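You operate a simulated robot arm through the tools that you are given. There is no shell and no other tool. Be economical: measure what you need, move in short steps, check, and stop when the job is done.

The job below is to be done with a simulated two-armed robot. You get a single attempt, and the scene is never put back.

TASK
Pick up the red box file with one hand, pass it to the other hand and put it on the upper right counter shelf.

Only the result counts: the job must be done as asked and must still hold three seconds after the hand-in. Knocking over, shifting, dropping, spilling or breaking anything else fails it.

THE ROBOT
Two 7-joint arms with three-finger grippers on one trunk, on a base that drives. Base frame: it is fixed to the floor where the robot stands at the start and does not move with it; the origin is under the middle of the robot, x ahead of it, y to its left, z up. Readings come in mm, degrees, newtons and seconds.
The left shoulder is at the start at [70, 146, 1138], the right one opposite. With the tool pointing down near the work surface each hand reaches from about 260 to 680 mm from the robot's upright axis, wherever it stands, measured 20 degrees to its own side. Places, roughly: upper right counter shelf [500, 2000, 500]. Payload 2.2 kg a hand.
Tool frame (each hand has its own): the origin (TCP) lies between the finger pads and is the grasp point; the fingertips stand 28 mm ahead of it; z points along the fingers, y is the line along which they close. The gripper opens to 102 mm. The gripper's body begins 71 mm behind the TCP.
Orientation is that of the tool frame in the base frame, as a unit quaternion [w, x, y, z]. With the fingers straight down and closing along the base's y, the tool's x points along the base's -x, its y along +y and its z along -z.

THE INTERFACE
- The arms move only by the tool servo_tool. It takes "left_targets", "right_targets" or both (then of equal length, played together; a hand with none holds still); each is a list of rows, each a list of 6 numbers: the shift along the tool's x, y, z in mm, then the turn, a rotation vector about the tool's x, y, z in degrees. In form: [[x, y, z, ax, ay, az], ...]. A call has 1 to 8 rows; each row shifts and turns the commanded pose from where the row before left it, along the tool's axes as they then stand. "left_jaw" and "right_jaw" are, for a hand that has rows, the gripper command, from -1 (shut) to 1 (fully open), values between in proportion, set as the call begins (left out, the last holds). Rows are played at 5 a second. More than 50 mm and 8.6 degrees between two rows, or a gripper value outside its range, and nothing of the call is played. A pose out of reach is approached as far as the arm can. The call stops where the force on the tool passes 40 N (or 10 N more than at its start, if that is more) or the arm is blocked; 0.2 s more then pass. Each finger halts on what it meets, pressing with about 31 N; the grip force reading is that of the motor and also rises with nothing between the fingers. The clock runs only during rows and for 0.2 s after the last one: add rows that do not move to give the fingers time. The reply holds the time, the measured pose of the TCP, the force on the tool along the base axes, the opening and the grip force, in the units named above and with some noise, with the torque about the TCP (base axes, N m) and any sound that the robot's microphone picked up.
- Cameras (640 x 400 px; columns grow to the right, rows downward): "scene" is now at [126.9, -15, 1346.7]; the picture's right is [-0.18, -0.98, 0.00], its down [-0.74, 0.14, -0.66] and it looks along [0.65, -0.12, -0.75] (base axes); focal length 282 px, centre (320, 200). "left" rides on the left gripper at [72, 38, -86] in its tool frame; the picture's right is [-0.46, 0.89, 0.00], its down [-0.60, -0.32, -0.73] and it looks along [-0.65, -0.34, 0.68] (tool axes); focal length 256 px, centre (320, 200). "right" rides on the right gripper at [69, 44, -86] in its tool frame; the picture's right is [-0.53, 0.85, 0.00], its down [-0.58, -0.36, -0.73] and it looks along [-0.62, -0.39, 0.68] (tool axes); focal length 256 px, centre (320, 200). There is no depth. A picture from a camera that has moved, and an enlarged one, comes with that camera's place and axes in the base frame and with its lens.
- snapshot(camera): a new picture of that camera. It takes no simulated time.
- raise_lower(by): slides the trunk up (or, below 0, down) by that many mm; the arms and the scene camera ride with it, the base frame stays. It gives what a move gives, with no picture.
- base_move(legs): drives the robot by 1 to 6 legs, each [ahead, left, turn to the left] in mm, mm and degrees, along the robot's own axes; the way and the turn of a leg run together, so that a leg with both is an arc; at most 1500 mm and 180 degrees a leg. The arms and the cameras ride along, it lands a little off, and it stops where it bumps. It gives what a move gives.
- head_to(pan, tilt): turns the head with the scene camera to pan (to the left, within 86 degrees either way) and tilt (down, from -29 to 69), counted from straight ahead of the robot. It gives what a move gives.
- inspect(camera, box): a new picture of the part [left, top, right, bottom] of that camera's present view, enlarged. It takes no simulated time.
- finish_job(): hands the job in; it is judged then, once.

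Go step by step. Nothing tells you exact positions but the pictures and the camera data: compare them with the known pose of the tool, close in by small moves and look again before you grip or let go. The budget is 120 turns and 92 pictures, counting those below and the enlarged ones. Unless the task says otherwise, let go and move clear before handing in, and close with one line.

The tools are called after "Call:" as name(argument=value, ...) on one line, values as JSON. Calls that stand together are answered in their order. servo_tool: Moves the arms, as the interface text tells. Its arguments: {"type":"object","properties":{"left_targets":{"type":"array","items":{"type":"array","items":{"type":"number"}}},"left_jaw":{"type":"number"},"right_targets":{"type":"array","items":{"type":"array","items":{"type":"number"}}},"right_jaw":{"type":"number"}},"required":[]} The other tools are called the same way: raise_lower (by) slides the trunk up or down; base_move (legs) drives the base; head_to (pan, tilt) turns the head that bears the scene camera; snapshot (camera) takes a picture; inspect (camera, box) takes an enlarged picture of a part of a camera's view; finish_job () hands the job in.

At the start:

```text
time_s: 0.0
left_tool_pos: [501.2, 180.7, 1050.3]
left_ee_rot: [0.0, 0.0, 1.0, 0.0]
left_wrist_force: [-0.3, -0.4, 0.6]
left_wrist_torque: [0.0, 0.03, 0.01]
left_finger_gap: 102.1
left_finger_force: 0.1
right_tool_pos: [492.7, -241.7, 1061.4]
right_ee_rot: [0.0, 0.0, 1.0, 0.0]
right_wrist_force: [-0.3, 0.1, 0.1]
right_wrist_torque: [0.02, -0.02, 0.04]
right_finger_gap: 101.9
right_finger_force: 0.0
trunk travel left (down, up): [-675.0, 265.0]
robot x, y, heading: [1.3, -2.2, -0.3]
head pan, tilt: [-10.4, 48.9]
```

scene: 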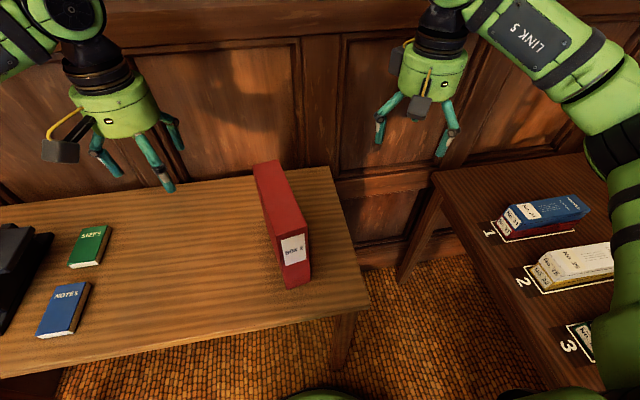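
right: 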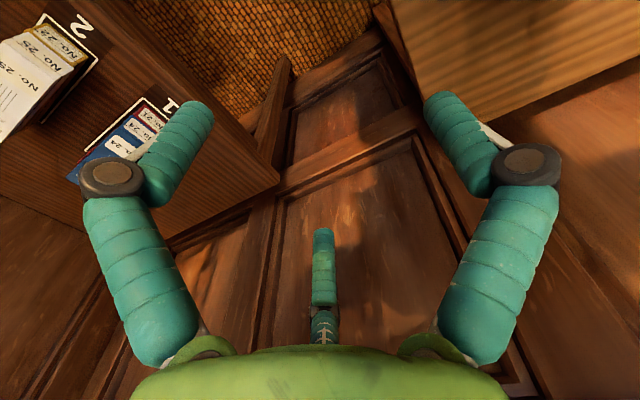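
left: 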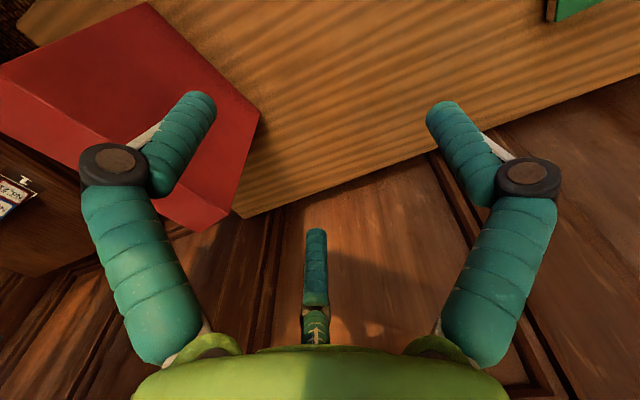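

I see the red box file standing on a table right ahead, with its spine towards the robot. I'll look closer at it and then look left towards the shelf.

Call:
inspect(camera="scene", box=[220, 140, 380, 300])

Call:
head_to(pan=80, tilt=30)

Call:
snapshot(camera="scene")

```text
2.50 times, centred on (300, 220) of scene
camera zoom: at [126.9, -15.0, 1346.7], right [-0.18, -0.98, 0.0], down [-0.74, 0.14, -0.66], along [0.65, -0.12, -0.75], focal length 706 px, centre (370, 150)
```

zoom: 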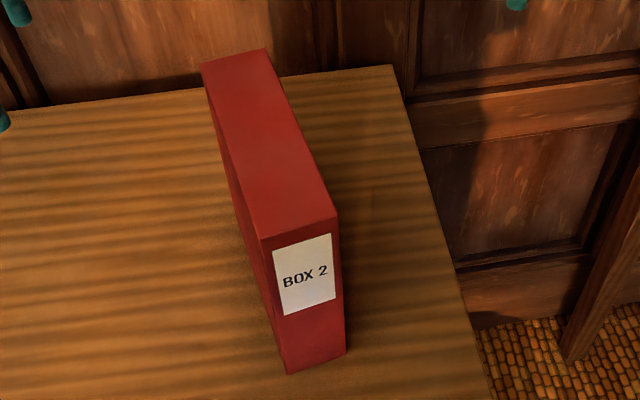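

```text
time_s: 1.6
left_tool_pos: [500.6, 181.4, 1050.3]
left_ee_rot: [-0.001, 0.0, 1.0, 0.0]
left_wrist_force: [-0.2, 0.9, -0.3]
left_wrist_torque: [-0.02, 0.02, 0.04]
left_finger_gap: 101.9
left_finger_force: 0.0
right_tool_pos: [493.0, -241.4, 1061.8]
right_ee_rot: [-0.001, 0.0, 1.0, 0.001]
right_wrist_force: [-0.4, -0.5, -0.2]
right_wrist_torque: [0.01, -0.01, 0.05]
right_finger_gap: 102.1
right_finger_force: 0.0
trunk travel left (down, up): [-675.0, 265.0]
robot x, y, heading: [3.0, 0.8, 0.1]
head pan, tilt: [80.0, 30.0]
```

```text
87 pictures are left
camera scene: at [66.0, 88.3, 1374.7], right [0.98, -0.17, 0.0], down [-0.09, -0.49, -0.87], along [0.15, 0.85, -0.5], focal length 282 px, centre (320, 200)
```

scene: 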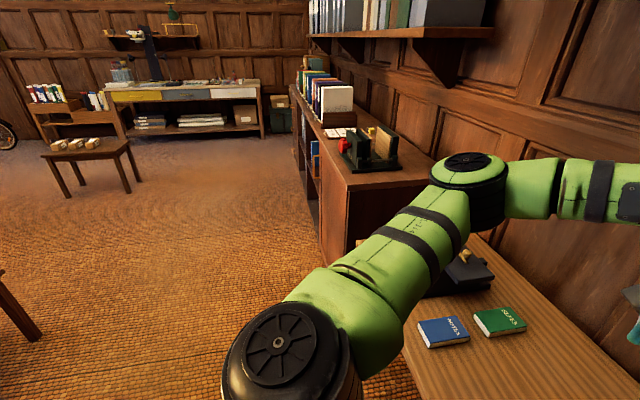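

The shelf counter is to the left along the wall. To fix the box file's height and place, I'll triangulate with the left wrist camera.

Call:
inspect(camera="left", box=[0, 0, 320, 240])

Call:
head_to(pan=0, tilt=50)

Call:
snapshot(camera="scene")

```text
1.67 times, centred on (160, 120) of left
camera zoom: at [429.5, 218.7, 1135.4], right [0.46, 0.89, 0.0], down [0.6, -0.32, 0.73], along [0.65, -0.34, -0.68], focal length 427 px, centre (587, 333)
```

zoom: 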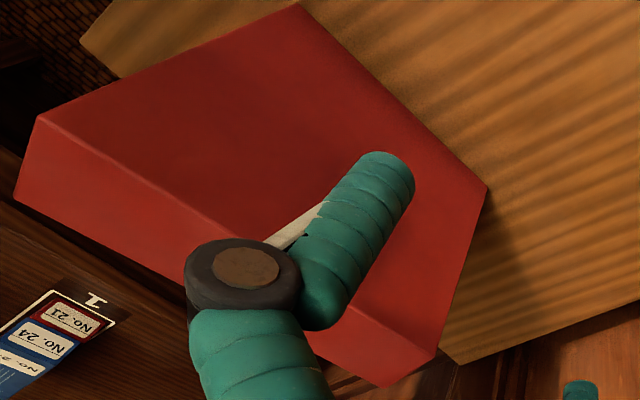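

```text
time_s: 3.2
left_tool_pos: [501.1, 181.7, 1050.5]
left_ee_rot: [0.0, 0.0, 1.0, 0.0]
left_wrist_force: [-0.1, -0.9, 0.8]
left_wrist_torque: [-0.05, -0.05, 0.01]
left_finger_gap: 102.1
left_finger_force: 0.1
right_tool_pos: [492.8, -240.3, 1062.7]
right_ee_rot: [0.0, 0.0, 1.0, 0.0]
right_wrist_force: [0.3, -0.7, 0.3]
right_wrist_torque: [-0.04, -0.02, 0.01]
right_finger_gap: 102.2
right_finger_force: 0.1
trunk travel left (down, up): [-675.0, 265.0]
robot x, y, heading: [4.3, 4.7, -0.2]
head pan, tilt: [0.0, 50.0]
```

```text
85 pictures are left
camera scene: at [127.2, -0.7, 1345.2], right [0.0, -1.0, 0.0], down [-0.77, 0.0, -0.64], along [0.64, 0.0, -0.77], focal length 282 px, centre (320, 200)
```

scene: 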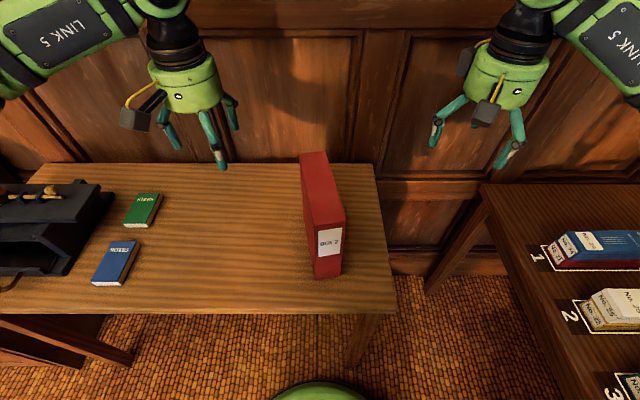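

The box file comes out about 52 × 180 × 206 mm, with its centre near (484, -3), its top at z≈968 and a yaw of about +10.5°. I'll bring the right hand above it, aligned with it, and move the left hand aside.

Call:
servo_tool(right_targets=[[2, 47.5, 0, 0, 0, 0], [2, 47.5, 0, 0, 0, 0], [2, 47.5, 0, 0, 0, 0], [2, 47.5, 0, 0, 0, 0], [1, 47.5, 0, 0, 0, 0], [0, 0, 0, 0, 0, -5.5], [0, 0, 0, 0, 0, -5], [0, 0, 0, 0, 0, 0]], left_targets=[[0, 25, 0, 0, 0, 0], [0, 25, 0, 0, 0, 0], [0, 25, 0, 0, 0, 0], [0, 25, 0, 0, 0, 0], [0, 0, 0, 0, 0, 0], [0, 0, 0, 0, 0, 0], [0, 0, 0, 0, 0, 0], [0, 0, 0, 0, 0, 0]], right_jaw=1)

Call:
snapshot(camera="scene")

Call:
snapshot(camera="right")

```text
time_s: 5.0
left_tool_pos: [500.6, 280.9, 1050.4]
left_ee_rot: [0.0, 0.0, 1.0, 0.0]
left_wrist_force: [-0.8, 0.5, -0.1]
left_wrist_torque: [0.02, 0.01, -0.06]
left_finger_gap: 102.2
left_finger_force: 0.0
right_tool_pos: [484.9, -1.0, 1060.5]
right_ee_rot: [0.0, -0.092, 0.996, 0.0]
right_wrist_force: [0.4, 0.8, -0.3]
right_wrist_torque: [0.0, 0.0, 0.03]
right_finger_gap: 102.1
right_finger_force: 0.0
trunk travel left (down, up): [-675.0, 265.0]
robot x, y, heading: [0.6, -1.0, 0.1]
head pan, tilt: [0.0, 50.0]
```

```text
84 pictures are left
camera scene: at [127.2, -0.5, 1345.2], right [0.0, -1.0, 0.0], down [-0.77, 0.0, -0.64], along [0.64, 0.0, -0.77], focal length 282 px, centre (320, 200)
```

scene: 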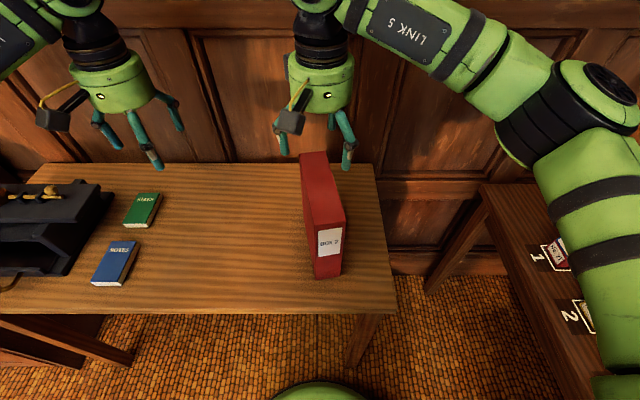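

```text
83 pictures are left
camera right: at [408.6, 28.3, 1146.4], right [0.37, 0.93, 0.0], down [0.63, -0.25, 0.73], along [0.68, -0.27, -0.68], focal length 256 px, centre (320, 200)
```

right: 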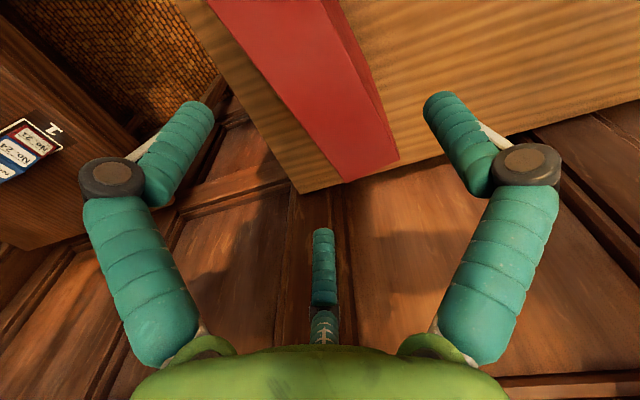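

I'll zoom in on the gripper to understand what looks like a third prong and to check the alignment over the box.

Call:
inspect(camera="scene", box=[250, 40, 400, 200])

Call:
inspect(camera="scene", box=[50, 30, 210, 190])

```text
2.50 times, centred on (325, 120) of scene
camera zoom: at [127.2, -0.5, 1345.2], right [0.0, -1.0, 0.0], down [-0.77, 0.0, -0.64], along [0.64, 0.0, -0.77], focal length 706 px, centre (308, 400)
```

zoom: 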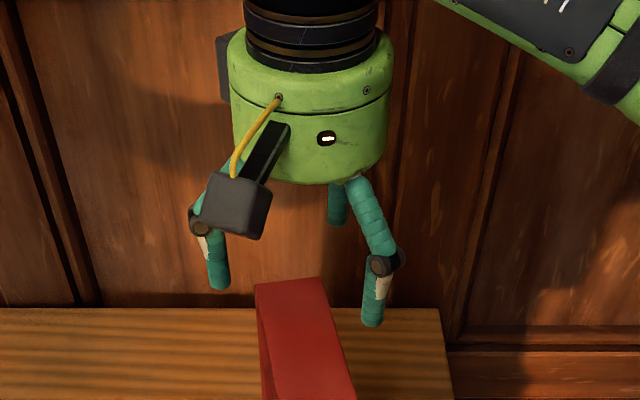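

```text
2.50 times, centred on (130, 110) of scene
camera zoom: at [127.2, -0.5, 1345.2], right [0.0, -1.0, 0.0], down [-0.77, 0.0, -0.64], along [0.64, 0.0, -0.77], focal length 706 px, centre (795, 425)
```

zoom: 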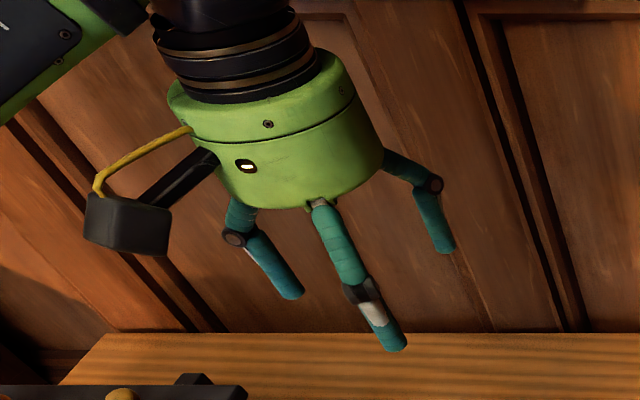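

The hand is aligned over the box. I'll go down in small steps and watch the force, in case that third prong touches the box top.

Call:
servo_tool(right_targets=[[0, 0, 30, 0, 0, 0], [0, 0, 30, 0, 0, 0], [0, 0, 25, 0, 0, 0], [0, 0, 15, 0, 0, 0], [0, 0, 0, 0, 0, 0]])

Call:
inspect(camera="scene", box=[240, 80, 400, 240])

Call:
snapshot(camera="right")

```text
time_s: 5.9
left_tool_pos: [499.6, 279.6, 1051.6]
left_ee_rot: [0.001, 0.0, 1.0, 0.001]
left_wrist_force: [0.5, 0.6, 0.2]
left_wrist_torque: [-0.02, 0.03, 0.02]
left_finger_gap: 101.7
left_finger_force: 0.0
right_tool_pos: [484.6, -5.0, 984.2]
right_ee_rot: [0.003, -0.093, 0.996, 0.001]
right_wrist_force: [-7.5, 0.1, 15.2]
right_wrist_torque: [-0.51, 0.83, -0.32]
right_finger_gap: 102.0
right_finger_force: 0.4
trunk travel left (down, up): [-675.0, 265.0]
robot x, y, heading: [0.9, 2.8, -0.1]
head pan, tilt: [0.0, 50.0]
stopped in row 4 (right hand): the force on the tool passed its limit at 51 N (the readings are from after the stop); the commanded pose is now the measured one
```

```text
2.50 times, centred on (320, 160) of scene
camera zoom: at [124.7, -1.5, 1345.6], right [0.0, -1.0, 0.0], down [-0.76, 0.0, -0.64], along [0.64, 0.0, -0.76], focal length 706 px, centre (320, 300)
```

zoom: 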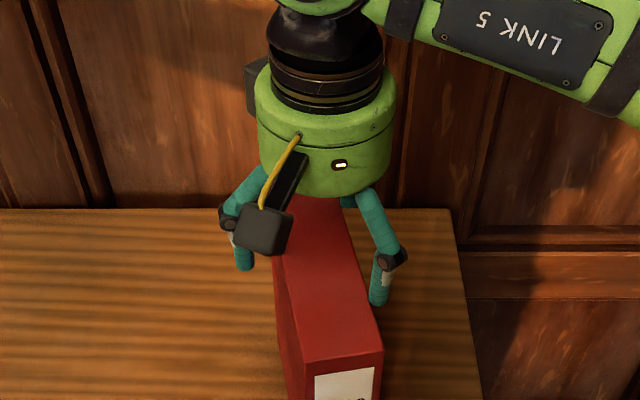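

```text
79 pictures are left
camera right: at [407.5, 25.4, 1069.1], right [0.37, 0.93, 0.01], down [0.63, -0.25, 0.73], along [0.68, -0.27, -0.68], focal length 256 px, centre (320, 200)
```

right: 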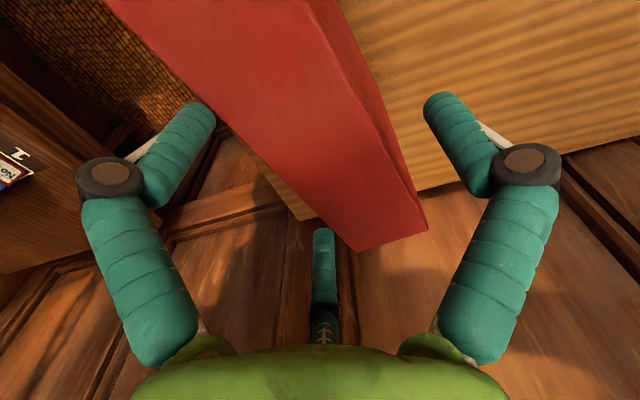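

The hand met resistance at TCP z≈984, which fits the third prong touching the right edge of the box top. I'll back up and see how that prong moves when the jaws close.

Call:
servo_tool(right_targets=[[0, 0, -30, 0, 0, 0], [0, 0, -30, 0, 0, 0], [0, 0, 0, 0, 0, 0], [0, 0, 0, 0, 0, 0]])

Call:
servo_tool(right_targets=[[0, 0, 0, 0, 0, 0], [0, 0, 0, 0, 0, 0], [0, 0, 0, 0, 0, 0]], right_jaw=0.0)

Call:
snapshot(camera="right")

Call:
inspect(camera="scene", box=[240, 60, 400, 220])

```text
time_s: 6.9
left_tool_pos: [500.8, 279.7, 1051.2]
left_ee_rot: [-0.001, 0.001, 1.0, 0.0]
left_wrist_force: [-0.2, 0.4, 0.5]
left_wrist_torque: [-0.01, 0.01, 0.01]
left_finger_gap: 102.0
left_finger_force: 0.0
right_tool_pos: [485.0, -3.7, 1040.9]
right_ee_rot: [0.003, -0.091, 0.996, 0.0]
right_wrist_force: [-0.4, 0.3, 0.0]
right_wrist_torque: [-0.02, 0.01, 0.01]
right_finger_gap: 102.2
right_finger_force: 0.1
trunk travel left (down, up): [-675.0, 265.0]
robot x, y, heading: [0.7, -3.3, 0.1]
head pan, tilt: [0.0, 50.0]
```

```text
time_s: 7.7
left_tool_pos: [502.5, 280.0, 1050.1]
left_ee_rot: [-0.001, 0.001, 1.0, -0.001]
left_wrist_force: [0.4, -0.9, 0.2]
left_wrist_torque: [-0.03, -0.01, 0.0]
left_finger_gap: 101.9
left_finger_force: 0.1
right_tool_pos: [485.5, -4.1, 1041.0]
right_ee_rot: [0.003, -0.091, 0.996, 0.0]
right_wrist_force: [-0.1, 0.3, 0.6]
right_wrist_torque: [-0.01, 0.0, -0.03]
right_finger_gap: 51.0
right_finger_force: 0.1
trunk travel left (down, up): [-675.0, 265.0]
robot x, y, heading: [3.3, -0.4, 0.1]
head pan, tilt: [0.0, 50.0]
```

```text
78 pictures are left
camera right: at [408.8, 25.8, 1126.3], right [0.37, 0.93, 0.0], down [0.63, -0.25, 0.73], along [0.68, -0.27, -0.68], focal length 256 px, centre (320, 200)
```

right: 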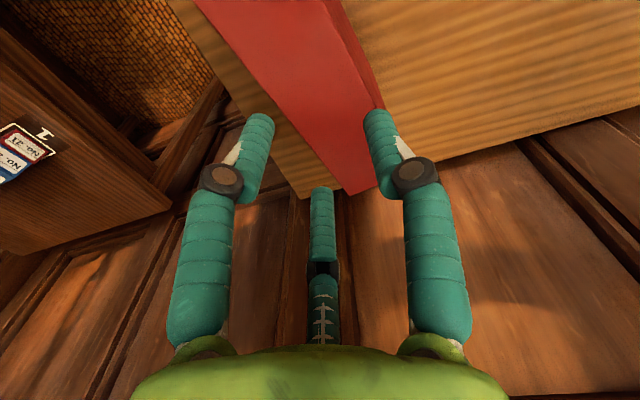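

```text
2.50 times, centred on (320, 140) of scene
camera zoom: at [127.4, -0.9, 1345.2], right [0.0, -1.0, 0.0], down [-0.77, 0.0, -0.64], along [0.64, 0.0, -0.77], focal length 706 px, centre (320, 350)
```

zoom: 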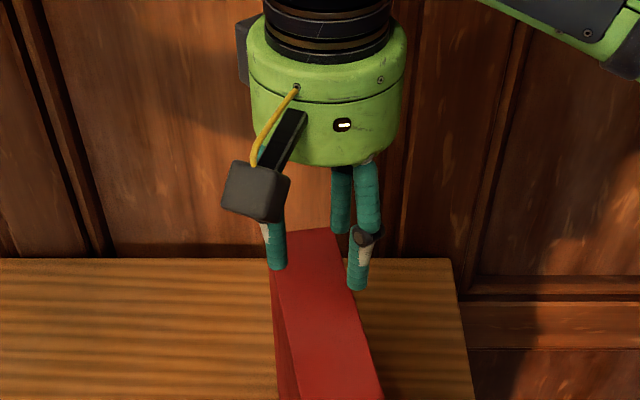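

The pictures, and the torque from that contact, show the hand is really three-fingered. One finger sits on the tool's +y side (y≈+60 open) and two on the -y side (y≈-31, x≈±50), so the opening is centred about 14 mm to +y. I'll open, shift the hand 13 mm to -y and go down again.

Call:
servo_tool(right_targets=[[0, -13, 0, 0, 0, 0], [0, 0, 0, 0, 0, 0], [0, 0, 0, 0, 0, 0]], right_jaw=1)

Call:
servo_tool(right_targets=[[0, 0, 30, 0, 0, 0], [0, 0, 20, 0, 0, 0], [0, 0, 15, 0, 0, 0], [0, 0, 15, 0, 0, 0], [0, 0, 0, 0, 0, 0]])

Call:
snapshot(camera="right")

Call:
inspect(camera="scene", box=[240, 80, 400, 240])

```text
time_s: 8.5
left_tool_pos: [501.1, 279.8, 1050.3]
left_ee_rot: [0.0, 0.0, 1.0, 0.0]
left_wrist_force: [0.4, -0.2, 1.0]
left_wrist_torque: [-0.03, -0.01, 0.02]
left_finger_gap: 101.8
left_finger_force: 0.0
right_tool_pos: [487.1, -18.4, 1042.3]
right_ee_rot: [0.004, -0.092, 0.996, 0.0]
right_wrist_force: [0.4, 0.2, 0.0]
right_wrist_torque: [0.0, 0.0, 0.02]
right_finger_gap: 102.1
right_finger_force: 0.0
trunk travel left (down, up): [-675.0, 265.0]
robot x, y, heading: [0.8, -1.1, -0.1]
head pan, tilt: [0.0, 50.0]
```

```text
time_s: 9.7
left_tool_pos: [502.6, 279.2, 1050.7]
left_ee_rot: [0.0, 0.0, 1.0, 0.0]
left_wrist_force: [0.5, 0.0, 0.0]
left_wrist_torque: [-0.02, -0.01, 0.02]
left_finger_gap: 101.8
left_finger_force: 0.1
right_tool_pos: [487.9, -16.8, 961.6]
right_ee_rot: [0.003, -0.092, 0.996, 0.001]
right_wrist_force: [-0.3, -0.6, -0.3]
right_wrist_torque: [0.03, -0.05, -0.01]
right_finger_gap: 101.9
right_finger_force: 0.0
trunk travel left (down, up): [-675.0, 265.0]
robot x, y, heading: [0.5, 2.2, 0.2]
head pan, tilt: [0.0, 50.0]
```

```text
76 pictures are left
camera right: at [411.3, 13.1, 1046.9], right [0.37, 0.93, 0.0], down [0.63, -0.25, 0.74], along [0.68, -0.27, -0.68], focal length 256 px, centre (320, 200)
```

right: 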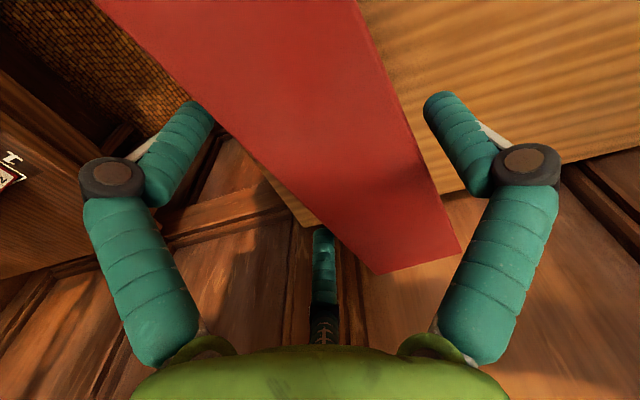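

```text
2.50 times, centred on (320, 160) of scene
camera zoom: at [127.0, -0.8, 1345.3], right [0.0, -1.0, 0.0], down [-0.77, 0.0, -0.64], along [0.64, 0.0, -0.77], focal length 706 px, centre (320, 300)
```

zoom: 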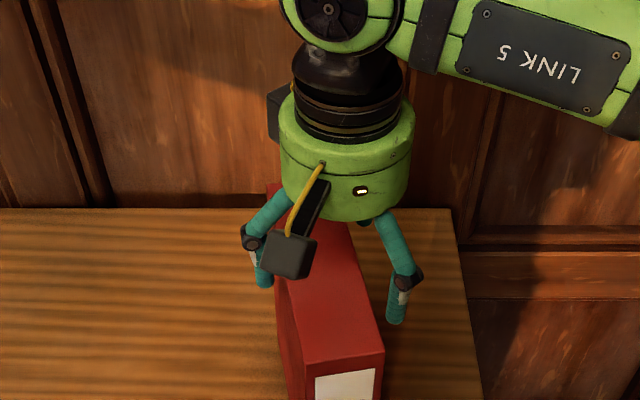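

That passed the old contact height with no force, so the model holds. I'll go down another 20 mm and close.

Call:
servo_tool(right_targets=[[0, 0, 10, 0, 0, 0], [0, 0, 10, 0, 0, 0], [0, 0, 0, 0, 0, 0]])

Call:
servo_tool(right_targets=[[0, 0, 0, 0, 0, 0], [0, 0, 0, 0, 0, 0], [0, 0, 0, 0, 0, 0], [0, 0, 0, 0, 0, 0], [0, 0, 0, 0, 0, 0]], right_jaw=-1)

Call:
snapshot(camera="right")

Call:
inspect(camera="scene", box=[240, 100, 400, 300])

```text
time_s: 10.5
left_tool_pos: [501.1, 279.4, 1050.3]
left_ee_rot: [-0.001, 0.0, 1.0, 0.0]
left_wrist_force: [-0.1, -0.2, -1.0]
left_wrist_torque: [-0.01, 0.01, -0.04]
left_finger_gap: 102.2
left_finger_force: 0.0
right_tool_pos: [488.0, -16.4, 941.1]
right_ee_rot: [0.003, -0.092, 0.996, 0.0]
right_wrist_force: [0.7, 0.5, 0.0]
right_wrist_torque: [0.01, 0.01, 0.01]
right_finger_gap: 102.3
right_finger_force: 0.1
trunk travel left (down, up): [-675.0, 265.0]
robot x, y, heading: [0.8, 3.8, -0.3]
head pan, tilt: [0.0, 50.0]
```

```text
time_s: 11.7
left_tool_pos: [501.1, 281.2, 1049.5]
left_ee_rot: [0.0, 0.0, 1.0, -0.001]
left_wrist_force: [-0.3, 0.4, -0.1]
left_wrist_torque: [0.02, 0.02, 0.01]
left_finger_gap: 101.9
left_finger_force: 0.0
right_tool_pos: [487.9, -15.7, 942.8]
right_ee_rot: [0.005, -0.092, 0.996, 0.0]
right_wrist_force: [3.5, 5.0, 9.6]
right_wrist_torque: [0.57, -0.08, -0.14]
right_finger_gap: 77.2
right_finger_force: 30.8
trunk travel left (down, up): [-675.0, 265.0]
robot x, y, heading: [1.8, 0.4, -0.1]
head pan, tilt: [0.0, 50.0]
```

```text
74 pictures are left
camera right: at [412.2, 14.5, 1027.7], right [0.37, 0.93, 0.01], down [0.63, -0.25, 0.74], along [0.69, -0.27, -0.68], focal length 256 px, centre (320, 200)
```

right: 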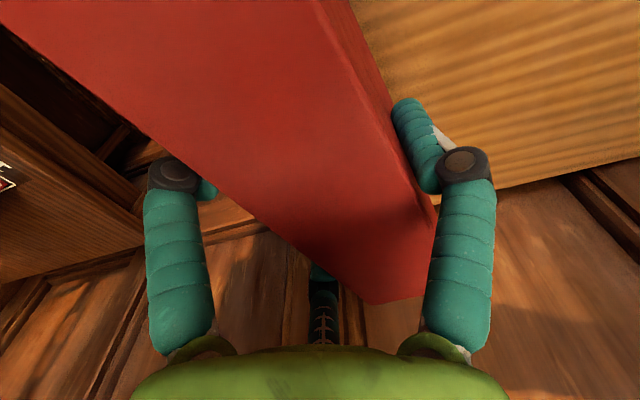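

```text
2.00 times, centred on (320, 200) of scene
camera zoom: at [126.7, 0.4, 1345.4], right [0.0, -1.0, 0.0], down [-0.77, 0.0, -0.64], along [0.64, 0.0, -0.77], focal length 564 px, centre (320, 200)
```

zoom: 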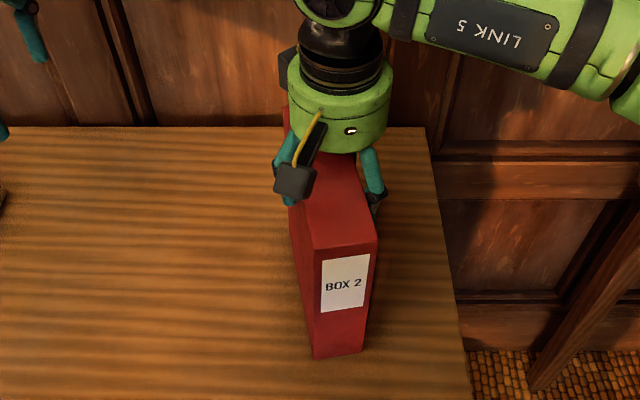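

The box is gripped, with a gap of 77 mm just as the three-finger model predicts. I'll lift it slowly and check.

Call:
servo_tool(right_targets=[[0, 0, -15, 0, 0, 0], [0, 0, -20, 0, 0, 0], [0, 0, -20, 0, 0, 0], [0, 0, -20, 0, 0, 0], [0, 0, 0, 0, 0, 0]])

Call:
snapshot(camera="scene")

Call:
snapshot(camera="left")

```text
time_s: 12.9
left_tool_pos: [502.0, 280.2, 1049.7]
left_ee_rot: [0.0, 0.001, 1.0, 0.0]
left_wrist_force: [-0.2, -0.3, -0.3]
left_wrist_torque: [0.02, 0.0, 0.01]
left_finger_gap: 101.8
left_finger_force: 0.0
right_tool_pos: [487.9, -17.3, 1014.4]
right_ee_rot: [0.002, -0.092, 0.996, 0.0]
right_wrist_force: [-0.1, 0.1, -7.0]
right_wrist_torque: [-0.05, -0.03, -0.02]
right_finger_gap: 77.3
right_finger_force: 30.6
trunk travel left (down, up): [-675.0, 265.0]
robot x, y, heading: [1.7, 1.9, -0.4]
head pan, tilt: [0.0, 50.0]
```

```text
72 pictures are left
camera scene: at [128.4, -0.9, 1345.1], right [0.0, -1.0, 0.0], down [-0.77, 0.0, -0.64], along [0.64, 0.0, -0.77], focal length 282 px, centre (320, 200)
```

scene: 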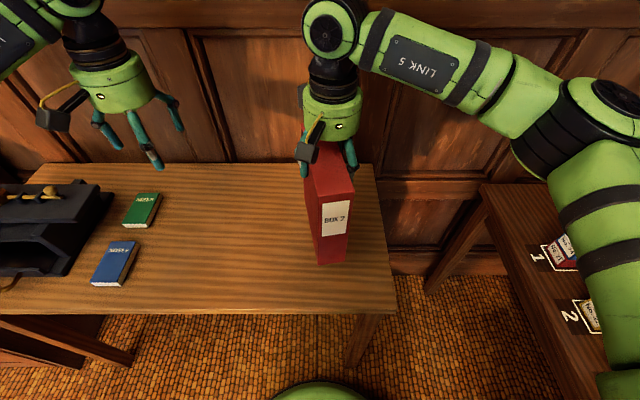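

```text
71 pictures are left
camera left: at [430.5, 317.4, 1134.9], right [0.46, 0.89, 0.0], down [0.6, -0.32, 0.73], along [0.65, -0.34, -0.68], focal length 256 px, centre (320, 200)
```

left: 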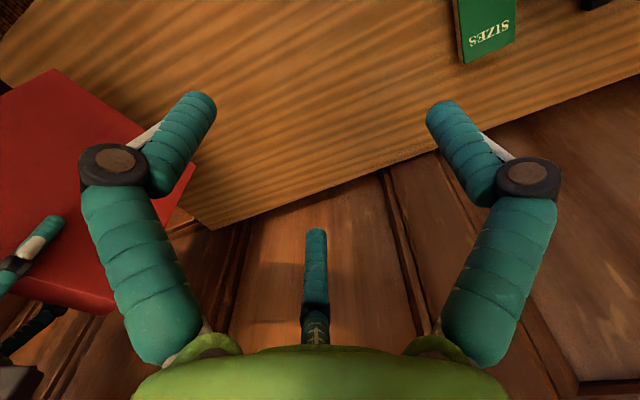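

The box is held (about 7 N) and hangs level. I'll back away from the table a bit so there's room for the hand-over, then look around.

Call:
base_move(legs=[[-250, 0, 0]])

Call:
head_to(pan=75, tilt=25)

Call:
snapshot(camera="scene")

```text
time_s: 14.7
left_tool_pos: [255.1, 279.3, 1049.3]
left_ee_rot: [-0.001, 0.0, 1.0, 0.0]
left_wrist_force: [0.6, 0.2, 0.9]
left_wrist_torque: [0.0, -0.01, -0.01]
left_finger_gap: 102.0
left_finger_force: 0.0
right_tool_pos: [241.1, -17.9, 1014.6]
right_ee_rot: [0.004, -0.091, 0.996, 0.0]
right_wrist_force: [0.3, -0.6, -6.6]
right_wrist_torque: [-0.1, -0.05, -0.02]
right_finger_gap: 77.3
right_finger_force: 30.9
trunk travel left (down, up): [-675.0, 265.0]
robot x, y, heading: [-250.7, 1.5, -0.0]
head pan, tilt: [0.0, 50.0]
```

```text
time_s: 16.2
left_tool_pos: [254.5, 278.6, 1050.5]
left_ee_rot: [-0.001, 0.0, 1.0, 0.0]
left_wrist_force: [0.2, -0.3, -0.2]
left_wrist_torque: [-0.03, -0.02, 0.02]
left_finger_gap: 101.7
left_finger_force: 0.0
right_tool_pos: [240.7, -17.4, 1014.3]
right_ee_rot: [0.003, -0.091, 0.996, 0.0]
right_wrist_force: [0.3, -0.4, -7.5]
right_wrist_torque: [-0.07, -0.02, -0.02]
right_finger_gap: 77.2
right_finger_force: 31.4
trunk travel left (down, up): [-675.0, 265.0]
robot x, y, heading: [-244.1, -1.5, 0.0]
head pan, tilt: [75.0, 25.0]
```

```text
70 pictures are left
camera scene: at [-172.4, 88.2, 1382.6], right [0.97, -0.26, 0.0], down [-0.11, -0.41, -0.91], along [0.24, 0.87, -0.42], focal length 282 px, centre (320, 200)
```

scene: 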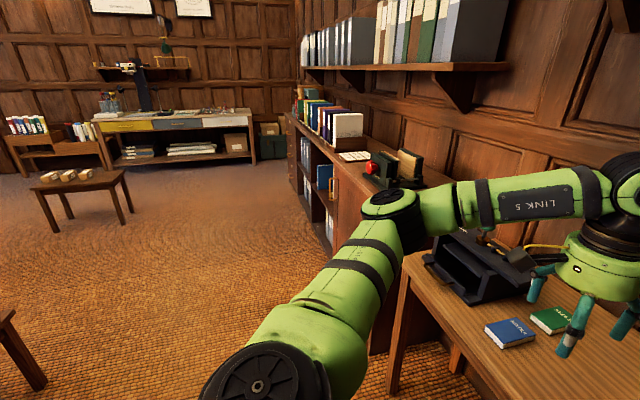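

The view of the counter is partly blocked, so I'll look properly after the hand-over. Now I'll straighten the box's yaw and hold it 100 mm further out.

Call:
servo_tool(right_targets=[[0, 0, 0, 0, 0, 3.5], [0, 0, 0, 0, 0, 3.5], [0, 0, 0, 0, 0, 3.5], [-25, 0, 0, 0, 0, 0], [-25, 0, 0, 0, 0, 0], [-25, 0, 0, 0, 0, 0], [-25, 0, 0, 0, 0, 0], [0, 0, 0, 0, 0, 0]])

Call:
head_to(pan=0, tilt=40)

Call:
snapshot(camera="scene")

```text
time_s: 18.0
left_tool_pos: [253.3, 279.0, 1049.7]
left_ee_rot: [-0.001, 0.0, 1.0, -0.001]
left_wrist_force: [-0.9, -0.2, 0.7]
left_wrist_torque: [0.0, 0.0, 0.0]
left_finger_gap: 102.1
left_finger_force: 0.1
right_tool_pos: [340.5, -17.3, 1015.8]
right_ee_rot: [0.003, 0.0, 1.0, 0.0]
right_wrist_force: [-1.2, -0.1, -7.8]
right_wrist_torque: [-0.06, -0.03, -0.01]
right_finger_gap: 77.2
right_finger_force: 31.5
trunk travel left (down, up): [-675.0, 265.0]
robot x, y, heading: [-248.7, -0.3, -0.0]
head pan, tilt: [75.0, 25.0]
```

```text
time_s: 19.4
left_tool_pos: [254.9, 280.0, 1047.9]
left_ee_rot: [-0.001, 0.0, 1.0, -0.001]
left_wrist_force: [0.1, -0.1, 0.2]
left_wrist_torque: [-0.02, -0.03, -0.01]
left_finger_gap: 102.0
left_finger_force: 0.1
right_tool_pos: [341.3, -16.9, 1015.7]
right_ee_rot: [0.002, 0.001, 1.0, 0.001]
right_wrist_force: [0.8, 0.2, -7.6]
right_wrist_torque: [-0.1, -0.04, 0.03]
right_finger_gap: 77.0
right_finger_force: 30.8
trunk travel left (down, up): [-675.0, 265.0]
robot x, y, heading: [-246.3, -0.9, 0.0]
head pan, tilt: [0.0, 40.0]
```

```text
69 pictures are left
camera scene: at [-111.3, -0.7, 1359.3], right [0.0, -1.0, 0.0], down [-0.64, 0.0, -0.77], along [0.77, 0.0, -0.64], focal length 282 px, centre (320, 200)
```

scene: 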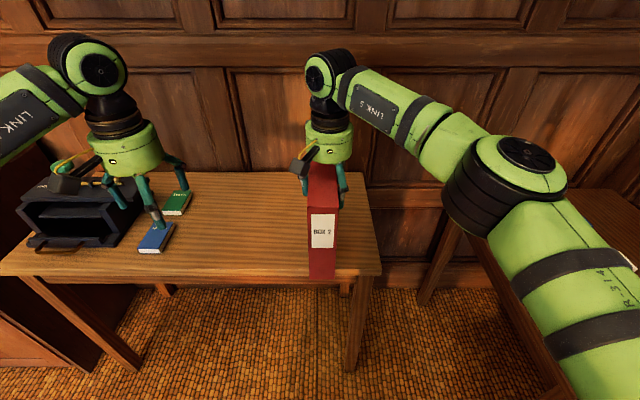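

The box is straight and stable. Now I'll turn the left hand to point forward (pitch -90°), away from everything else, and then roll it about 62° so that a single finger faces the box's right side and the other two its left side.

Call:
servo_tool(left_targets=[[0, 0, 0, 0, -8.5, 0], [0, 0, 0, 0, -8.5, 0], [0, 0, 0, 0, -8.5, 0], [0, 0, 0, 0, -8.5, 0], [0, 0, 0, 0, -8.5, 0], [0, 0, 0, 0, -8.5, 0], [0, 0, 0, 0, -8.5, 0], [0, 0, 0, 0, -8.5, 0]], left_jaw=1)

Call:
servo_tool(left_targets=[[0, 0, 0, 0, -8.5, 0], [0, 0, 0, 0, -8.5, 0], [0, 0, 0, 0, -5, 0], [0, 0, 0, 0, 0, 0], [0, 0, 0, 0, 0, 0]])

Call:
inspect(camera="scene", box=[240, 140, 400, 300])

Call:
snapshot(camera="scene")

```text
time_s: 21.2
left_tool_pos: [254.1, 279.6, 1050.3]
left_ee_rot: [0.559, -0.001, 0.829, 0.0]
left_wrist_force: [0.2, -0.6, 0.4]
left_wrist_torque: [0.01, 0.01, 0.0]
left_finger_gap: 102.0
left_finger_force: 0.1
right_tool_pos: [340.3, -17.1, 1016.3]
right_ee_rot: [0.003, 0.0, 1.0, 0.0]
right_wrist_force: [-0.8, 1.2, -7.0]
right_wrist_torque: [-0.11, -0.04, 0.04]
right_finger_gap: 77.0
right_finger_force: 31.3
trunk travel left (down, up): [-675.0, 265.0]
robot x, y, heading: [-247.7, -3.0, -0.1]
head pan, tilt: [0.0, 40.0]
```

```text
time_s: 22.4
left_tool_pos: [252.8, 279.2, 1050.1]
left_ee_rot: [0.579, -0.001, 0.815, 0.001]
left_wrist_force: [0.2, 0.6, 1.0]
left_wrist_torque: [0.02, 0.03, 0.01]
left_finger_gap: 102.1
left_finger_force: 0.0
left hand out of reach, approached as far as the arm can: row 1, 2, 3
right_tool_pos: [340.1, -17.7, 1015.9]
right_ee_rot: [0.002, 0.001, 1.0, 0.001]
right_wrist_force: [-0.2, 0.3, -7.0]
right_wrist_torque: [-0.11, -0.02, -0.01]
right_finger_gap: 77.2
right_finger_force: 30.9
trunk travel left (down, up): [-675.0, 265.0]
robot x, y, heading: [-251.4, -0.2, -0.0]
head pan, tilt: [0.0, 40.0]
```

```text
2.50 times, centred on (320, 220) of scene
camera zoom: at [-111.3, -0.8, 1359.2], right [0.0, -1.0, 0.0], down [-0.64, 0.0, -0.77], along [0.77, 0.0, -0.64], focal length 706 px, centre (320, 150)
```

zoom: 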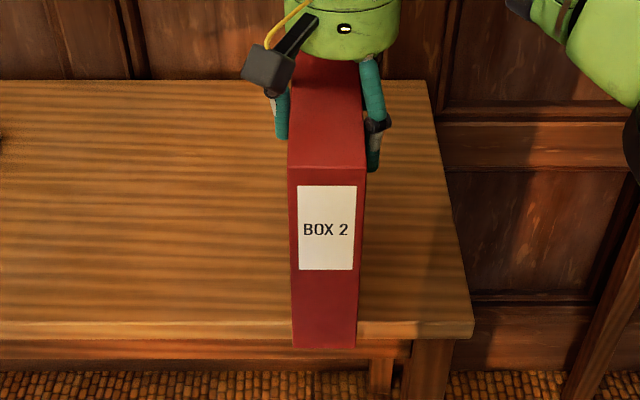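

```text
67 pictures are left
camera scene: at [-111.3, -0.8, 1359.2], right [0.0, -1.0, 0.0], down [-0.64, 0.0, -0.77], along [0.77, 0.0, -0.64], focal length 282 px, centre (320, 200)
```

scene: 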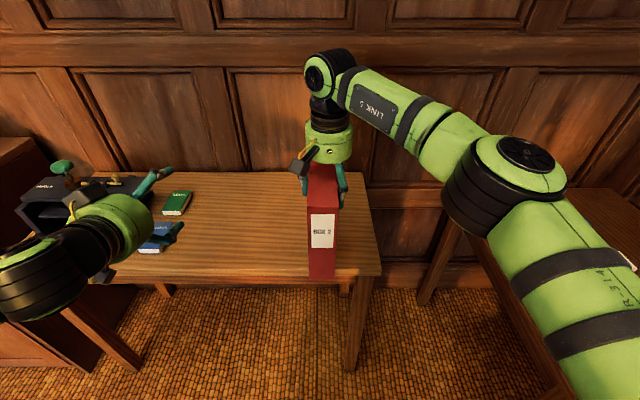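

The left hand only pitched to about 71° at this spot. I'll move it lower and inward; the result will also show which commanded orientation is in force.

Call:
servo_tool(left_targets=[[25, -15, 0, 0, 0, 0], [25, -15, 0, 0, 0, 0], [25, -15, 0, 0, 0, 0], [25, -15, 0, 0, 0, 0], [0, 0, 0, 0, 0, 0]])

```text
time_s: 23.6
left_tool_pos: [253.4, 274.3, 1041.5]
left_ee_rot: [0.579, 0.001, 0.815, -0.001]
left_wrist_force: [0.0, 0.2, 0.1]
left_wrist_torque: [0.0, 0.01, 0.01]
left_finger_gap: 101.7
left_finger_force: 0.0
left hand out of reach, approached as far as the arm can: row 1, 2, 3, 4
right_tool_pos: [340.8, -16.6, 1015.4]
right_ee_rot: [0.002, 0.001, 1.0, 0.002]
right_wrist_force: [-0.2, 0.4, -7.3]
right_wrist_torque: [-0.13, -0.06, 0.01]
right_finger_gap: 77.1
right_finger_force: 30.8
trunk travel left (down, up): [-675.0, 265.0]
robot x, y, heading: [-248.8, 0.7, 0.1]
head pan, tilt: [0.0, 40.0]
```

The left arm is at a joint limit here. Going higher and further out should free the wrist, so I'll test that before moving the box up.

Call:
servo_tool(left_targets=[[-27, -20, 8, 0, 0, 0], [-27, -20, 8, 0, 0, 0], [-28, -20, 8, 0, 0, 0], [0, 0, 0, 0, -6, 0], [0, 0, 0, 0, -6, 0], [0, 0, 0, 0, -6, 0], [0, 0, 0, 0, 0, 0]])

```text
time_s: 25.2
left_tool_pos: [303.4, 214.1, 1118.0]
left_ee_rot: [0.634, 0.008, 0.774, 0.0]
left_wrist_force: [0.5, 0.2, 0.6]
left_wrist_torque: [0.0, 0.01, -0.01]
left_finger_gap: 101.9
left_finger_force: 0.1
left hand out of reach, approached as far as the arm can: row 5, 6
right_tool_pos: [339.6, -16.7, 1015.9]
right_ee_rot: [0.003, 0.0, 1.0, 0.0]
right_wrist_force: [0.0, -0.4, -7.6]
right_wrist_torque: [-0.13, -0.07, 0.01]
right_finger_gap: 76.8
right_finger_force: 30.6
trunk travel left (down, up): [-675.0, 265.0]
robot x, y, heading: [-251.8, -0.1, -0.0]
head pan, tilt: [0.0, 40.0]
```

That helped: the tilt is only 11° below horizontal now, which is good enough. I'll raise the box 185 mm so the hand-over happens at this height, and at the same time roll the left hand by 62°.

Call:
servo_tool(right_targets=[[0, 0, -23, 0, 0, 0], [0, 0, -23, 0, 0, 0], [0, 0, -23, 0, 0, 0], [0, 0, -23, 0, 0, 0], [0, 0, -23, 0, 0, 0], [0, 0, -23, 0, 0, 0], [0, 0, -23, 0, 0, 0], [0, 0, -24, 0, 0, 0]], left_targets=[[0, 0, 0, 0, 4, 0], [0, 0, 0, 0, 0, 8.5], [0, 0, 0, 0, 0, 8.5], [0, 0, 0, 0, 0, 8.5], [0, 0, 0, 0, 0, 8.5], [0, 0, 0, 0, 0, 8.5], [0, 0, 0, 0, 0, 8.5], [0, 0, 0, 0, 0, 8.5]])

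Call:
snapshot(camera="scene")

Call:
snapshot(camera="left")

```text
time_s: 27.0
left_tool_pos: [302.5, 213.5, 1117.8]
left_ee_rot: [0.526, 0.403, 0.686, 0.301]
left_wrist_force: [0.5, -0.2, -0.3]
left_wrist_torque: [0.03, -0.01, -0.05]
left_finger_gap: 101.7
left_finger_force: 0.1
right_tool_pos: [309.9, -23.6, 1184.0]
right_ee_rot: [0.002, 0.001, 1.0, 0.001]
right_wrist_force: [-0.1, 0.2, -7.2]
right_wrist_torque: [-0.07, 0.0, -0.02]
right_finger_gap: 77.1
right_finger_force: 31.4
right hand out of reach, approached as far as the arm can: row 5, 6, 7, 8
trunk travel left (down, up): [-675.0, 265.0]
robot x, y, heading: [-248.5, 0.5, -0.1]
head pan, tilt: [0.0, 40.0]
```

```text
66 pictures are left
camera scene: at [-112.1, -1.8, 1359.3], right [0.0, -1.0, 0.0], down [-0.64, 0.0, -0.77], along [0.77, 0.0, -0.64], focal length 282 px, centre (320, 200)
```

scene: 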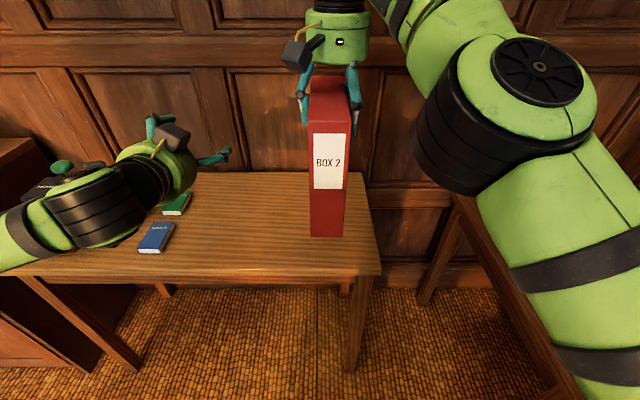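

```text
65 pictures are left
camera left: at [220.0, 296.0, 1137.0], right [0.27, 0.03, 0.96], down [-0.71, -0.67, 0.22], along [0.66, -0.74, -0.16], focal length 256 px, centre (320, 200)
```

left: 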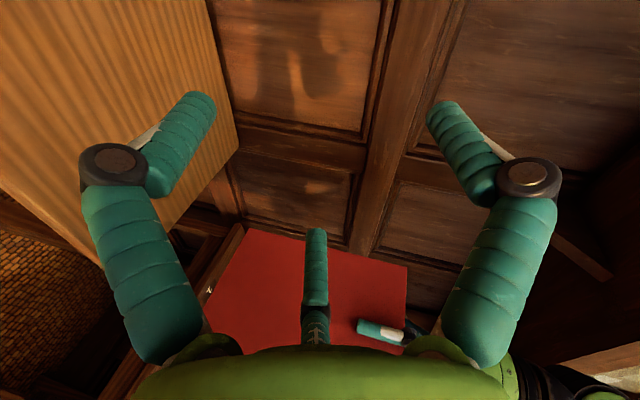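

The right arm hit its ceiling at z≈1184 and came back a little; the box is still firm. I'll measure exactly where the box is now.

Call:
inspect(camera="scene", box=[260, 60, 400, 250])

Call:
inspect(camera="left", box=[180, 210, 440, 370])

```text
2.11 times, centred on (330, 155) of scene
camera zoom: at [-112.1, -1.8, 1359.3], right [0.0, -1.0, 0.0], down [-0.64, 0.0, -0.77], along [0.77, 0.0, -0.64], focal length 594 px, centre (299, 295)
```

zoom: 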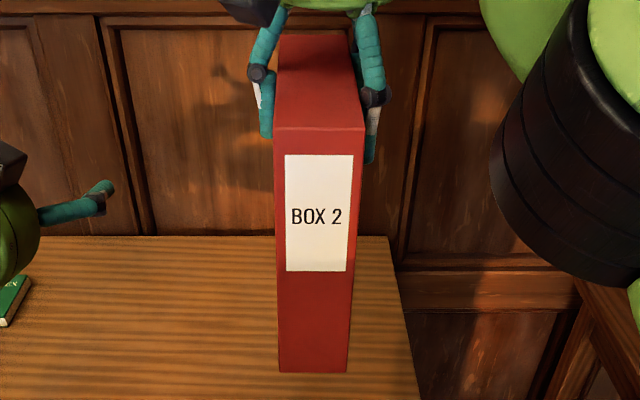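

```text
2.46 times, centred on (310, 290) of left
camera zoom: at [220.0, 296.0, 1137.0], right [0.27, 0.03, 0.96], down [-0.71, -0.67, 0.22], along [0.66, -0.74, -0.16], focal length 630 px, centre (345, -22)
```

zoom: 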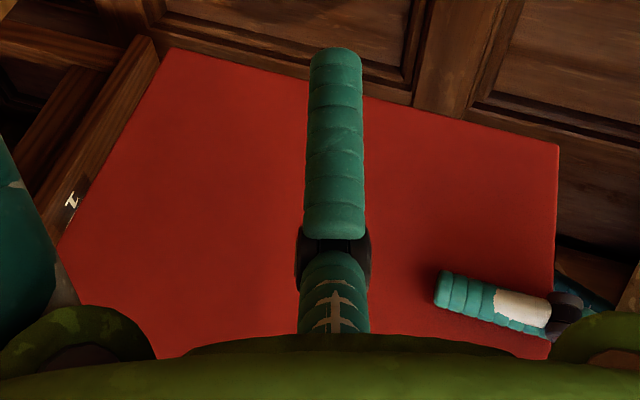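

The box's front face is at x≈219, its centre at y≈-13 and its bottom at z≈1006. I'll pull the left hand back to a staging point in front of and beside it.

Call:
servo_tool(left_targets=[[7.1, -13, -27.5, 0, 0, 0], [7.1, -13, -27.5, 0, 0, 0], [7.1, -13, -27.5, 0, 0, 0], [7.1, -13, -27.5, 0, 0, 0], [0, 0, 0, 0, 0, 0]])

```text
time_s: 28.2
left_tool_pos: [265.3, 215.4, 1101.1]
left_ee_rot: [0.526, 0.402, 0.687, 0.301]
left_wrist_force: [1.1, -0.3, 0.4]
left_wrist_torque: [-0.04, 0.02, -0.01]
left_finger_gap: 102.1
left_finger_force: 0.1
left hand out of reach, approached as far as the arm can: row 2, 3, 4
right_tool_pos: [310.7, -23.2, 1182.3]
right_ee_rot: [0.003, 0.001, 1.0, 0.001]
right_wrist_force: [0.7, 0.2, -6.5]
right_wrist_torque: [-0.07, 0.0, 0.0]
right_finger_gap: 77.0
right_finger_force: 30.9
trunk travel left (down, up): [-675.0, 265.0]
robot x, y, heading: [-244.4, 1.1, -0.1]
head pan, tilt: [0.0, 40.0]
```

With a flat tilt the left wrist cannot come in closer. Yawing the hand to the right is more natural for the left arm, so I'll try a yaw of -40° here; the box can be yawed to match.

Call:
servo_tool(left_targets=[[3.83, -6.7, 2.13, 0, 0, 0], [0, 0, 0, 3.83, -6.7, 2.13], [0, 0, 0, 3.83, -6.7, 2.13], [0, 0, 0, 3.83, -6.7, 2.13], [0, 0, 0, 3.83, -6.7, 2.13], [0, 0, 0, 3.83, -6.7, 2.13], [0, 0, 0, 0, 0, 0]])

```text
time_s: 29.8
left_tool_pos: [269.4, 198.2, 1086.8]
left_ee_rot: [0.595, 0.595, 0.525, 0.122]
left_wrist_force: [0.2, 0.4, -0.2]
left_wrist_torque: [0.03, -0.03, 0.01]
left_finger_gap: 101.8
left_finger_force: 0.1
left hand out of reach, approached as far as the arm can: row 5, 6
right_tool_pos: [310.4, -23.3, 1183.3]
right_ee_rot: [0.002, 0.0, 1.0, 0.001]
right_wrist_force: [-0.7, -0.5, -7.5]
right_wrist_torque: [-0.07, -0.07, 0.02]
right_finger_gap: 76.8
right_finger_force: 30.5
trunk travel left (down, up): [-675.0, 265.0]
robot x, y, heading: [-247.0, 1.5, -0.2]
head pan, tilt: [0.0, 40.0]
```

That works: the hand now points about 37° to the right with 15° of tilt. I'll yaw the box to match with the right hand.

Call:
servo_tool(right_targets=[[0, 0, 0, 0, 0, 6.2], [0, 0, 0, 0, 0, 6.2], [0, 0, 0, 0, 0, 6.2], [0, 0, 0, 0, 0, 6.2], [0, 0, 0, 0, 0, 6.2], [0, 0, 0, 0, 0, 6.2], [0, 0, 0, 0, 0, 0]])

Call:
inspect(camera="scene", box=[180, 60, 440, 250])

Call:
snapshot(camera="left")

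```text
time_s: 31.4
left_tool_pos: [269.2, 196.6, 1087.4]
left_ee_rot: [0.594, 0.596, 0.525, 0.123]
left_wrist_force: [-0.2, 0.3, 0.6]
left_wrist_torque: [0.0, 0.01, 0.04]
left_finger_gap: 101.8
left_finger_force: 0.0
right_tool_pos: [310.1, -24.8, 1181.7]
right_ee_rot: [0.002, 0.321, 0.947, 0.001]
right_wrist_force: [0.2, -0.1, -6.8]
right_wrist_torque: [-0.1, 0.03, -0.01]
right_finger_gap: 77.2
right_finger_force: 30.6
trunk travel left (down, up): [-675.0, 265.0]
robot x, y, heading: [-248.4, -2.7, -0.2]
head pan, tilt: [0.0, 40.0]
```

```text
2.11 times, centred on (310, 155) of scene
camera zoom: at [-111.4, -1.0, 1359.3], right [0.0, -1.0, 0.0], down [-0.64, 0.0, -0.77], along [0.77, 0.0, -0.64], focal length 594 px, centre (341, 295)
```

zoom: 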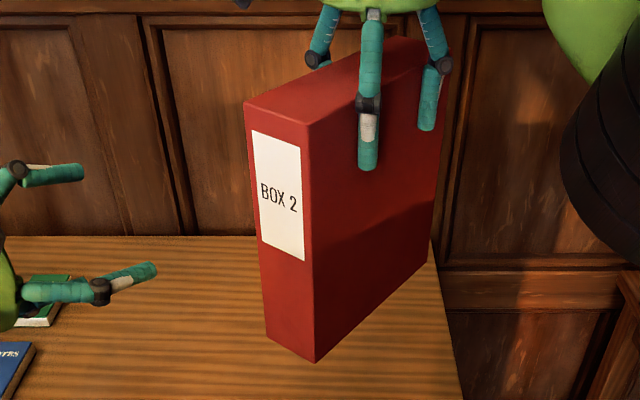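

```text
61 pictures are left
camera left: at [252.3, 312.9, 1105.8], right [0.23, -0.13, 0.96], down [-0.97, -0.13, 0.22], along [0.09, -0.98, -0.15], focal length 256 px, centre (320, 200)
```

left: 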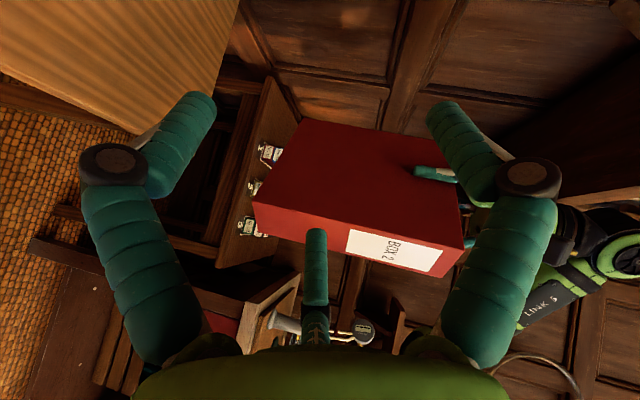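

I now have the box front centre at about (245, 40), yaw -37.5°, z from 1004 to 1210. I'll move the left hand to the staging point straight in front of that face.

Call:
servo_tool(left_targets=[[-27.9, -14.2, 4.8, 0, 0, 0], [-27.9, -14.2, 4.8, 0, 0, 0], [-27.9, -14.2, 4.8, 0, 0, 0], [-27.9, -14.2, 4.8, 0, 0, 0], [0, 0, 0, 0, 0, 0]])

Call:
snapshot(camera="scene")

Call:
snapshot(camera="left")

```text
time_s: 32.6
left_tool_pos: [223.9, 85.5, 1089.9]
left_ee_rot: [0.594, 0.597, 0.526, 0.121]
left_wrist_force: [-0.2, 0.2, -0.5]
left_wrist_torque: [-0.04, -0.03, -0.04]
left_finger_gap: 101.9
left_finger_force: 0.1
left hand out of reach, approached as far as the arm can: row 4
right_tool_pos: [309.8, -24.1, 1181.2]
right_ee_rot: [0.003, 0.32, 0.947, 0.001]
right_wrist_force: [-0.1, 0.8, -7.1]
right_wrist_torque: [-0.11, 0.03, 0.02]
right_finger_gap: 77.0
right_finger_force: 30.7
trunk travel left (down, up): [-675.0, 265.0]
robot x, y, heading: [-247.1, -2.0, -0.1]
head pan, tilt: [0.0, 40.0]
```

```text
60 pictures are left
camera scene: at [-111.8, -0.1, 1359.3], right [0.0, -1.0, 0.0], down [-0.64, 0.0, -0.77], along [0.77, 0.0, -0.64], focal length 282 px, centre (320, 200)
```

scene: 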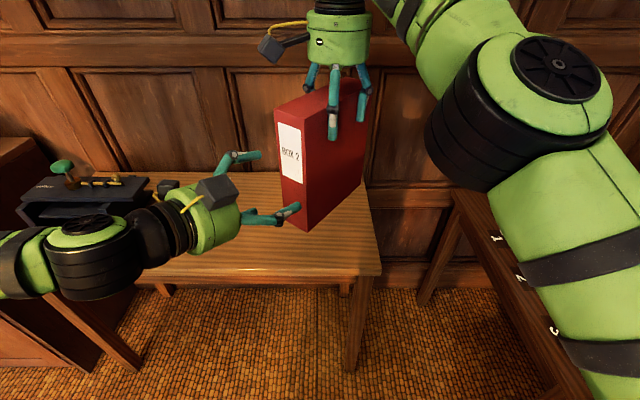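

```text
59 pictures are left
camera left: at [205.7, 201.7, 1108.7], right [0.23, -0.13, 0.96], down [-0.97, -0.12, 0.22], along [0.09, -0.98, -0.15], focal length 256 px, centre (320, 200)
```

left: 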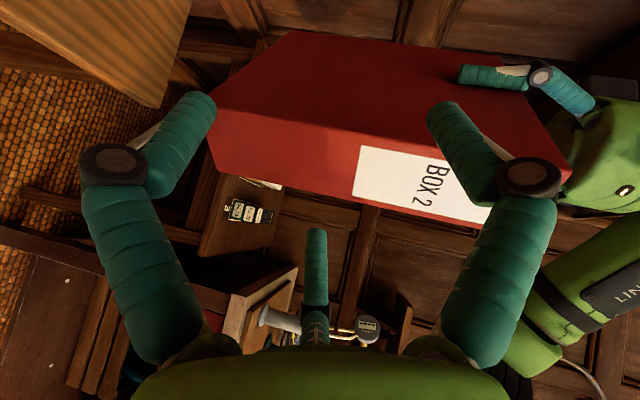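

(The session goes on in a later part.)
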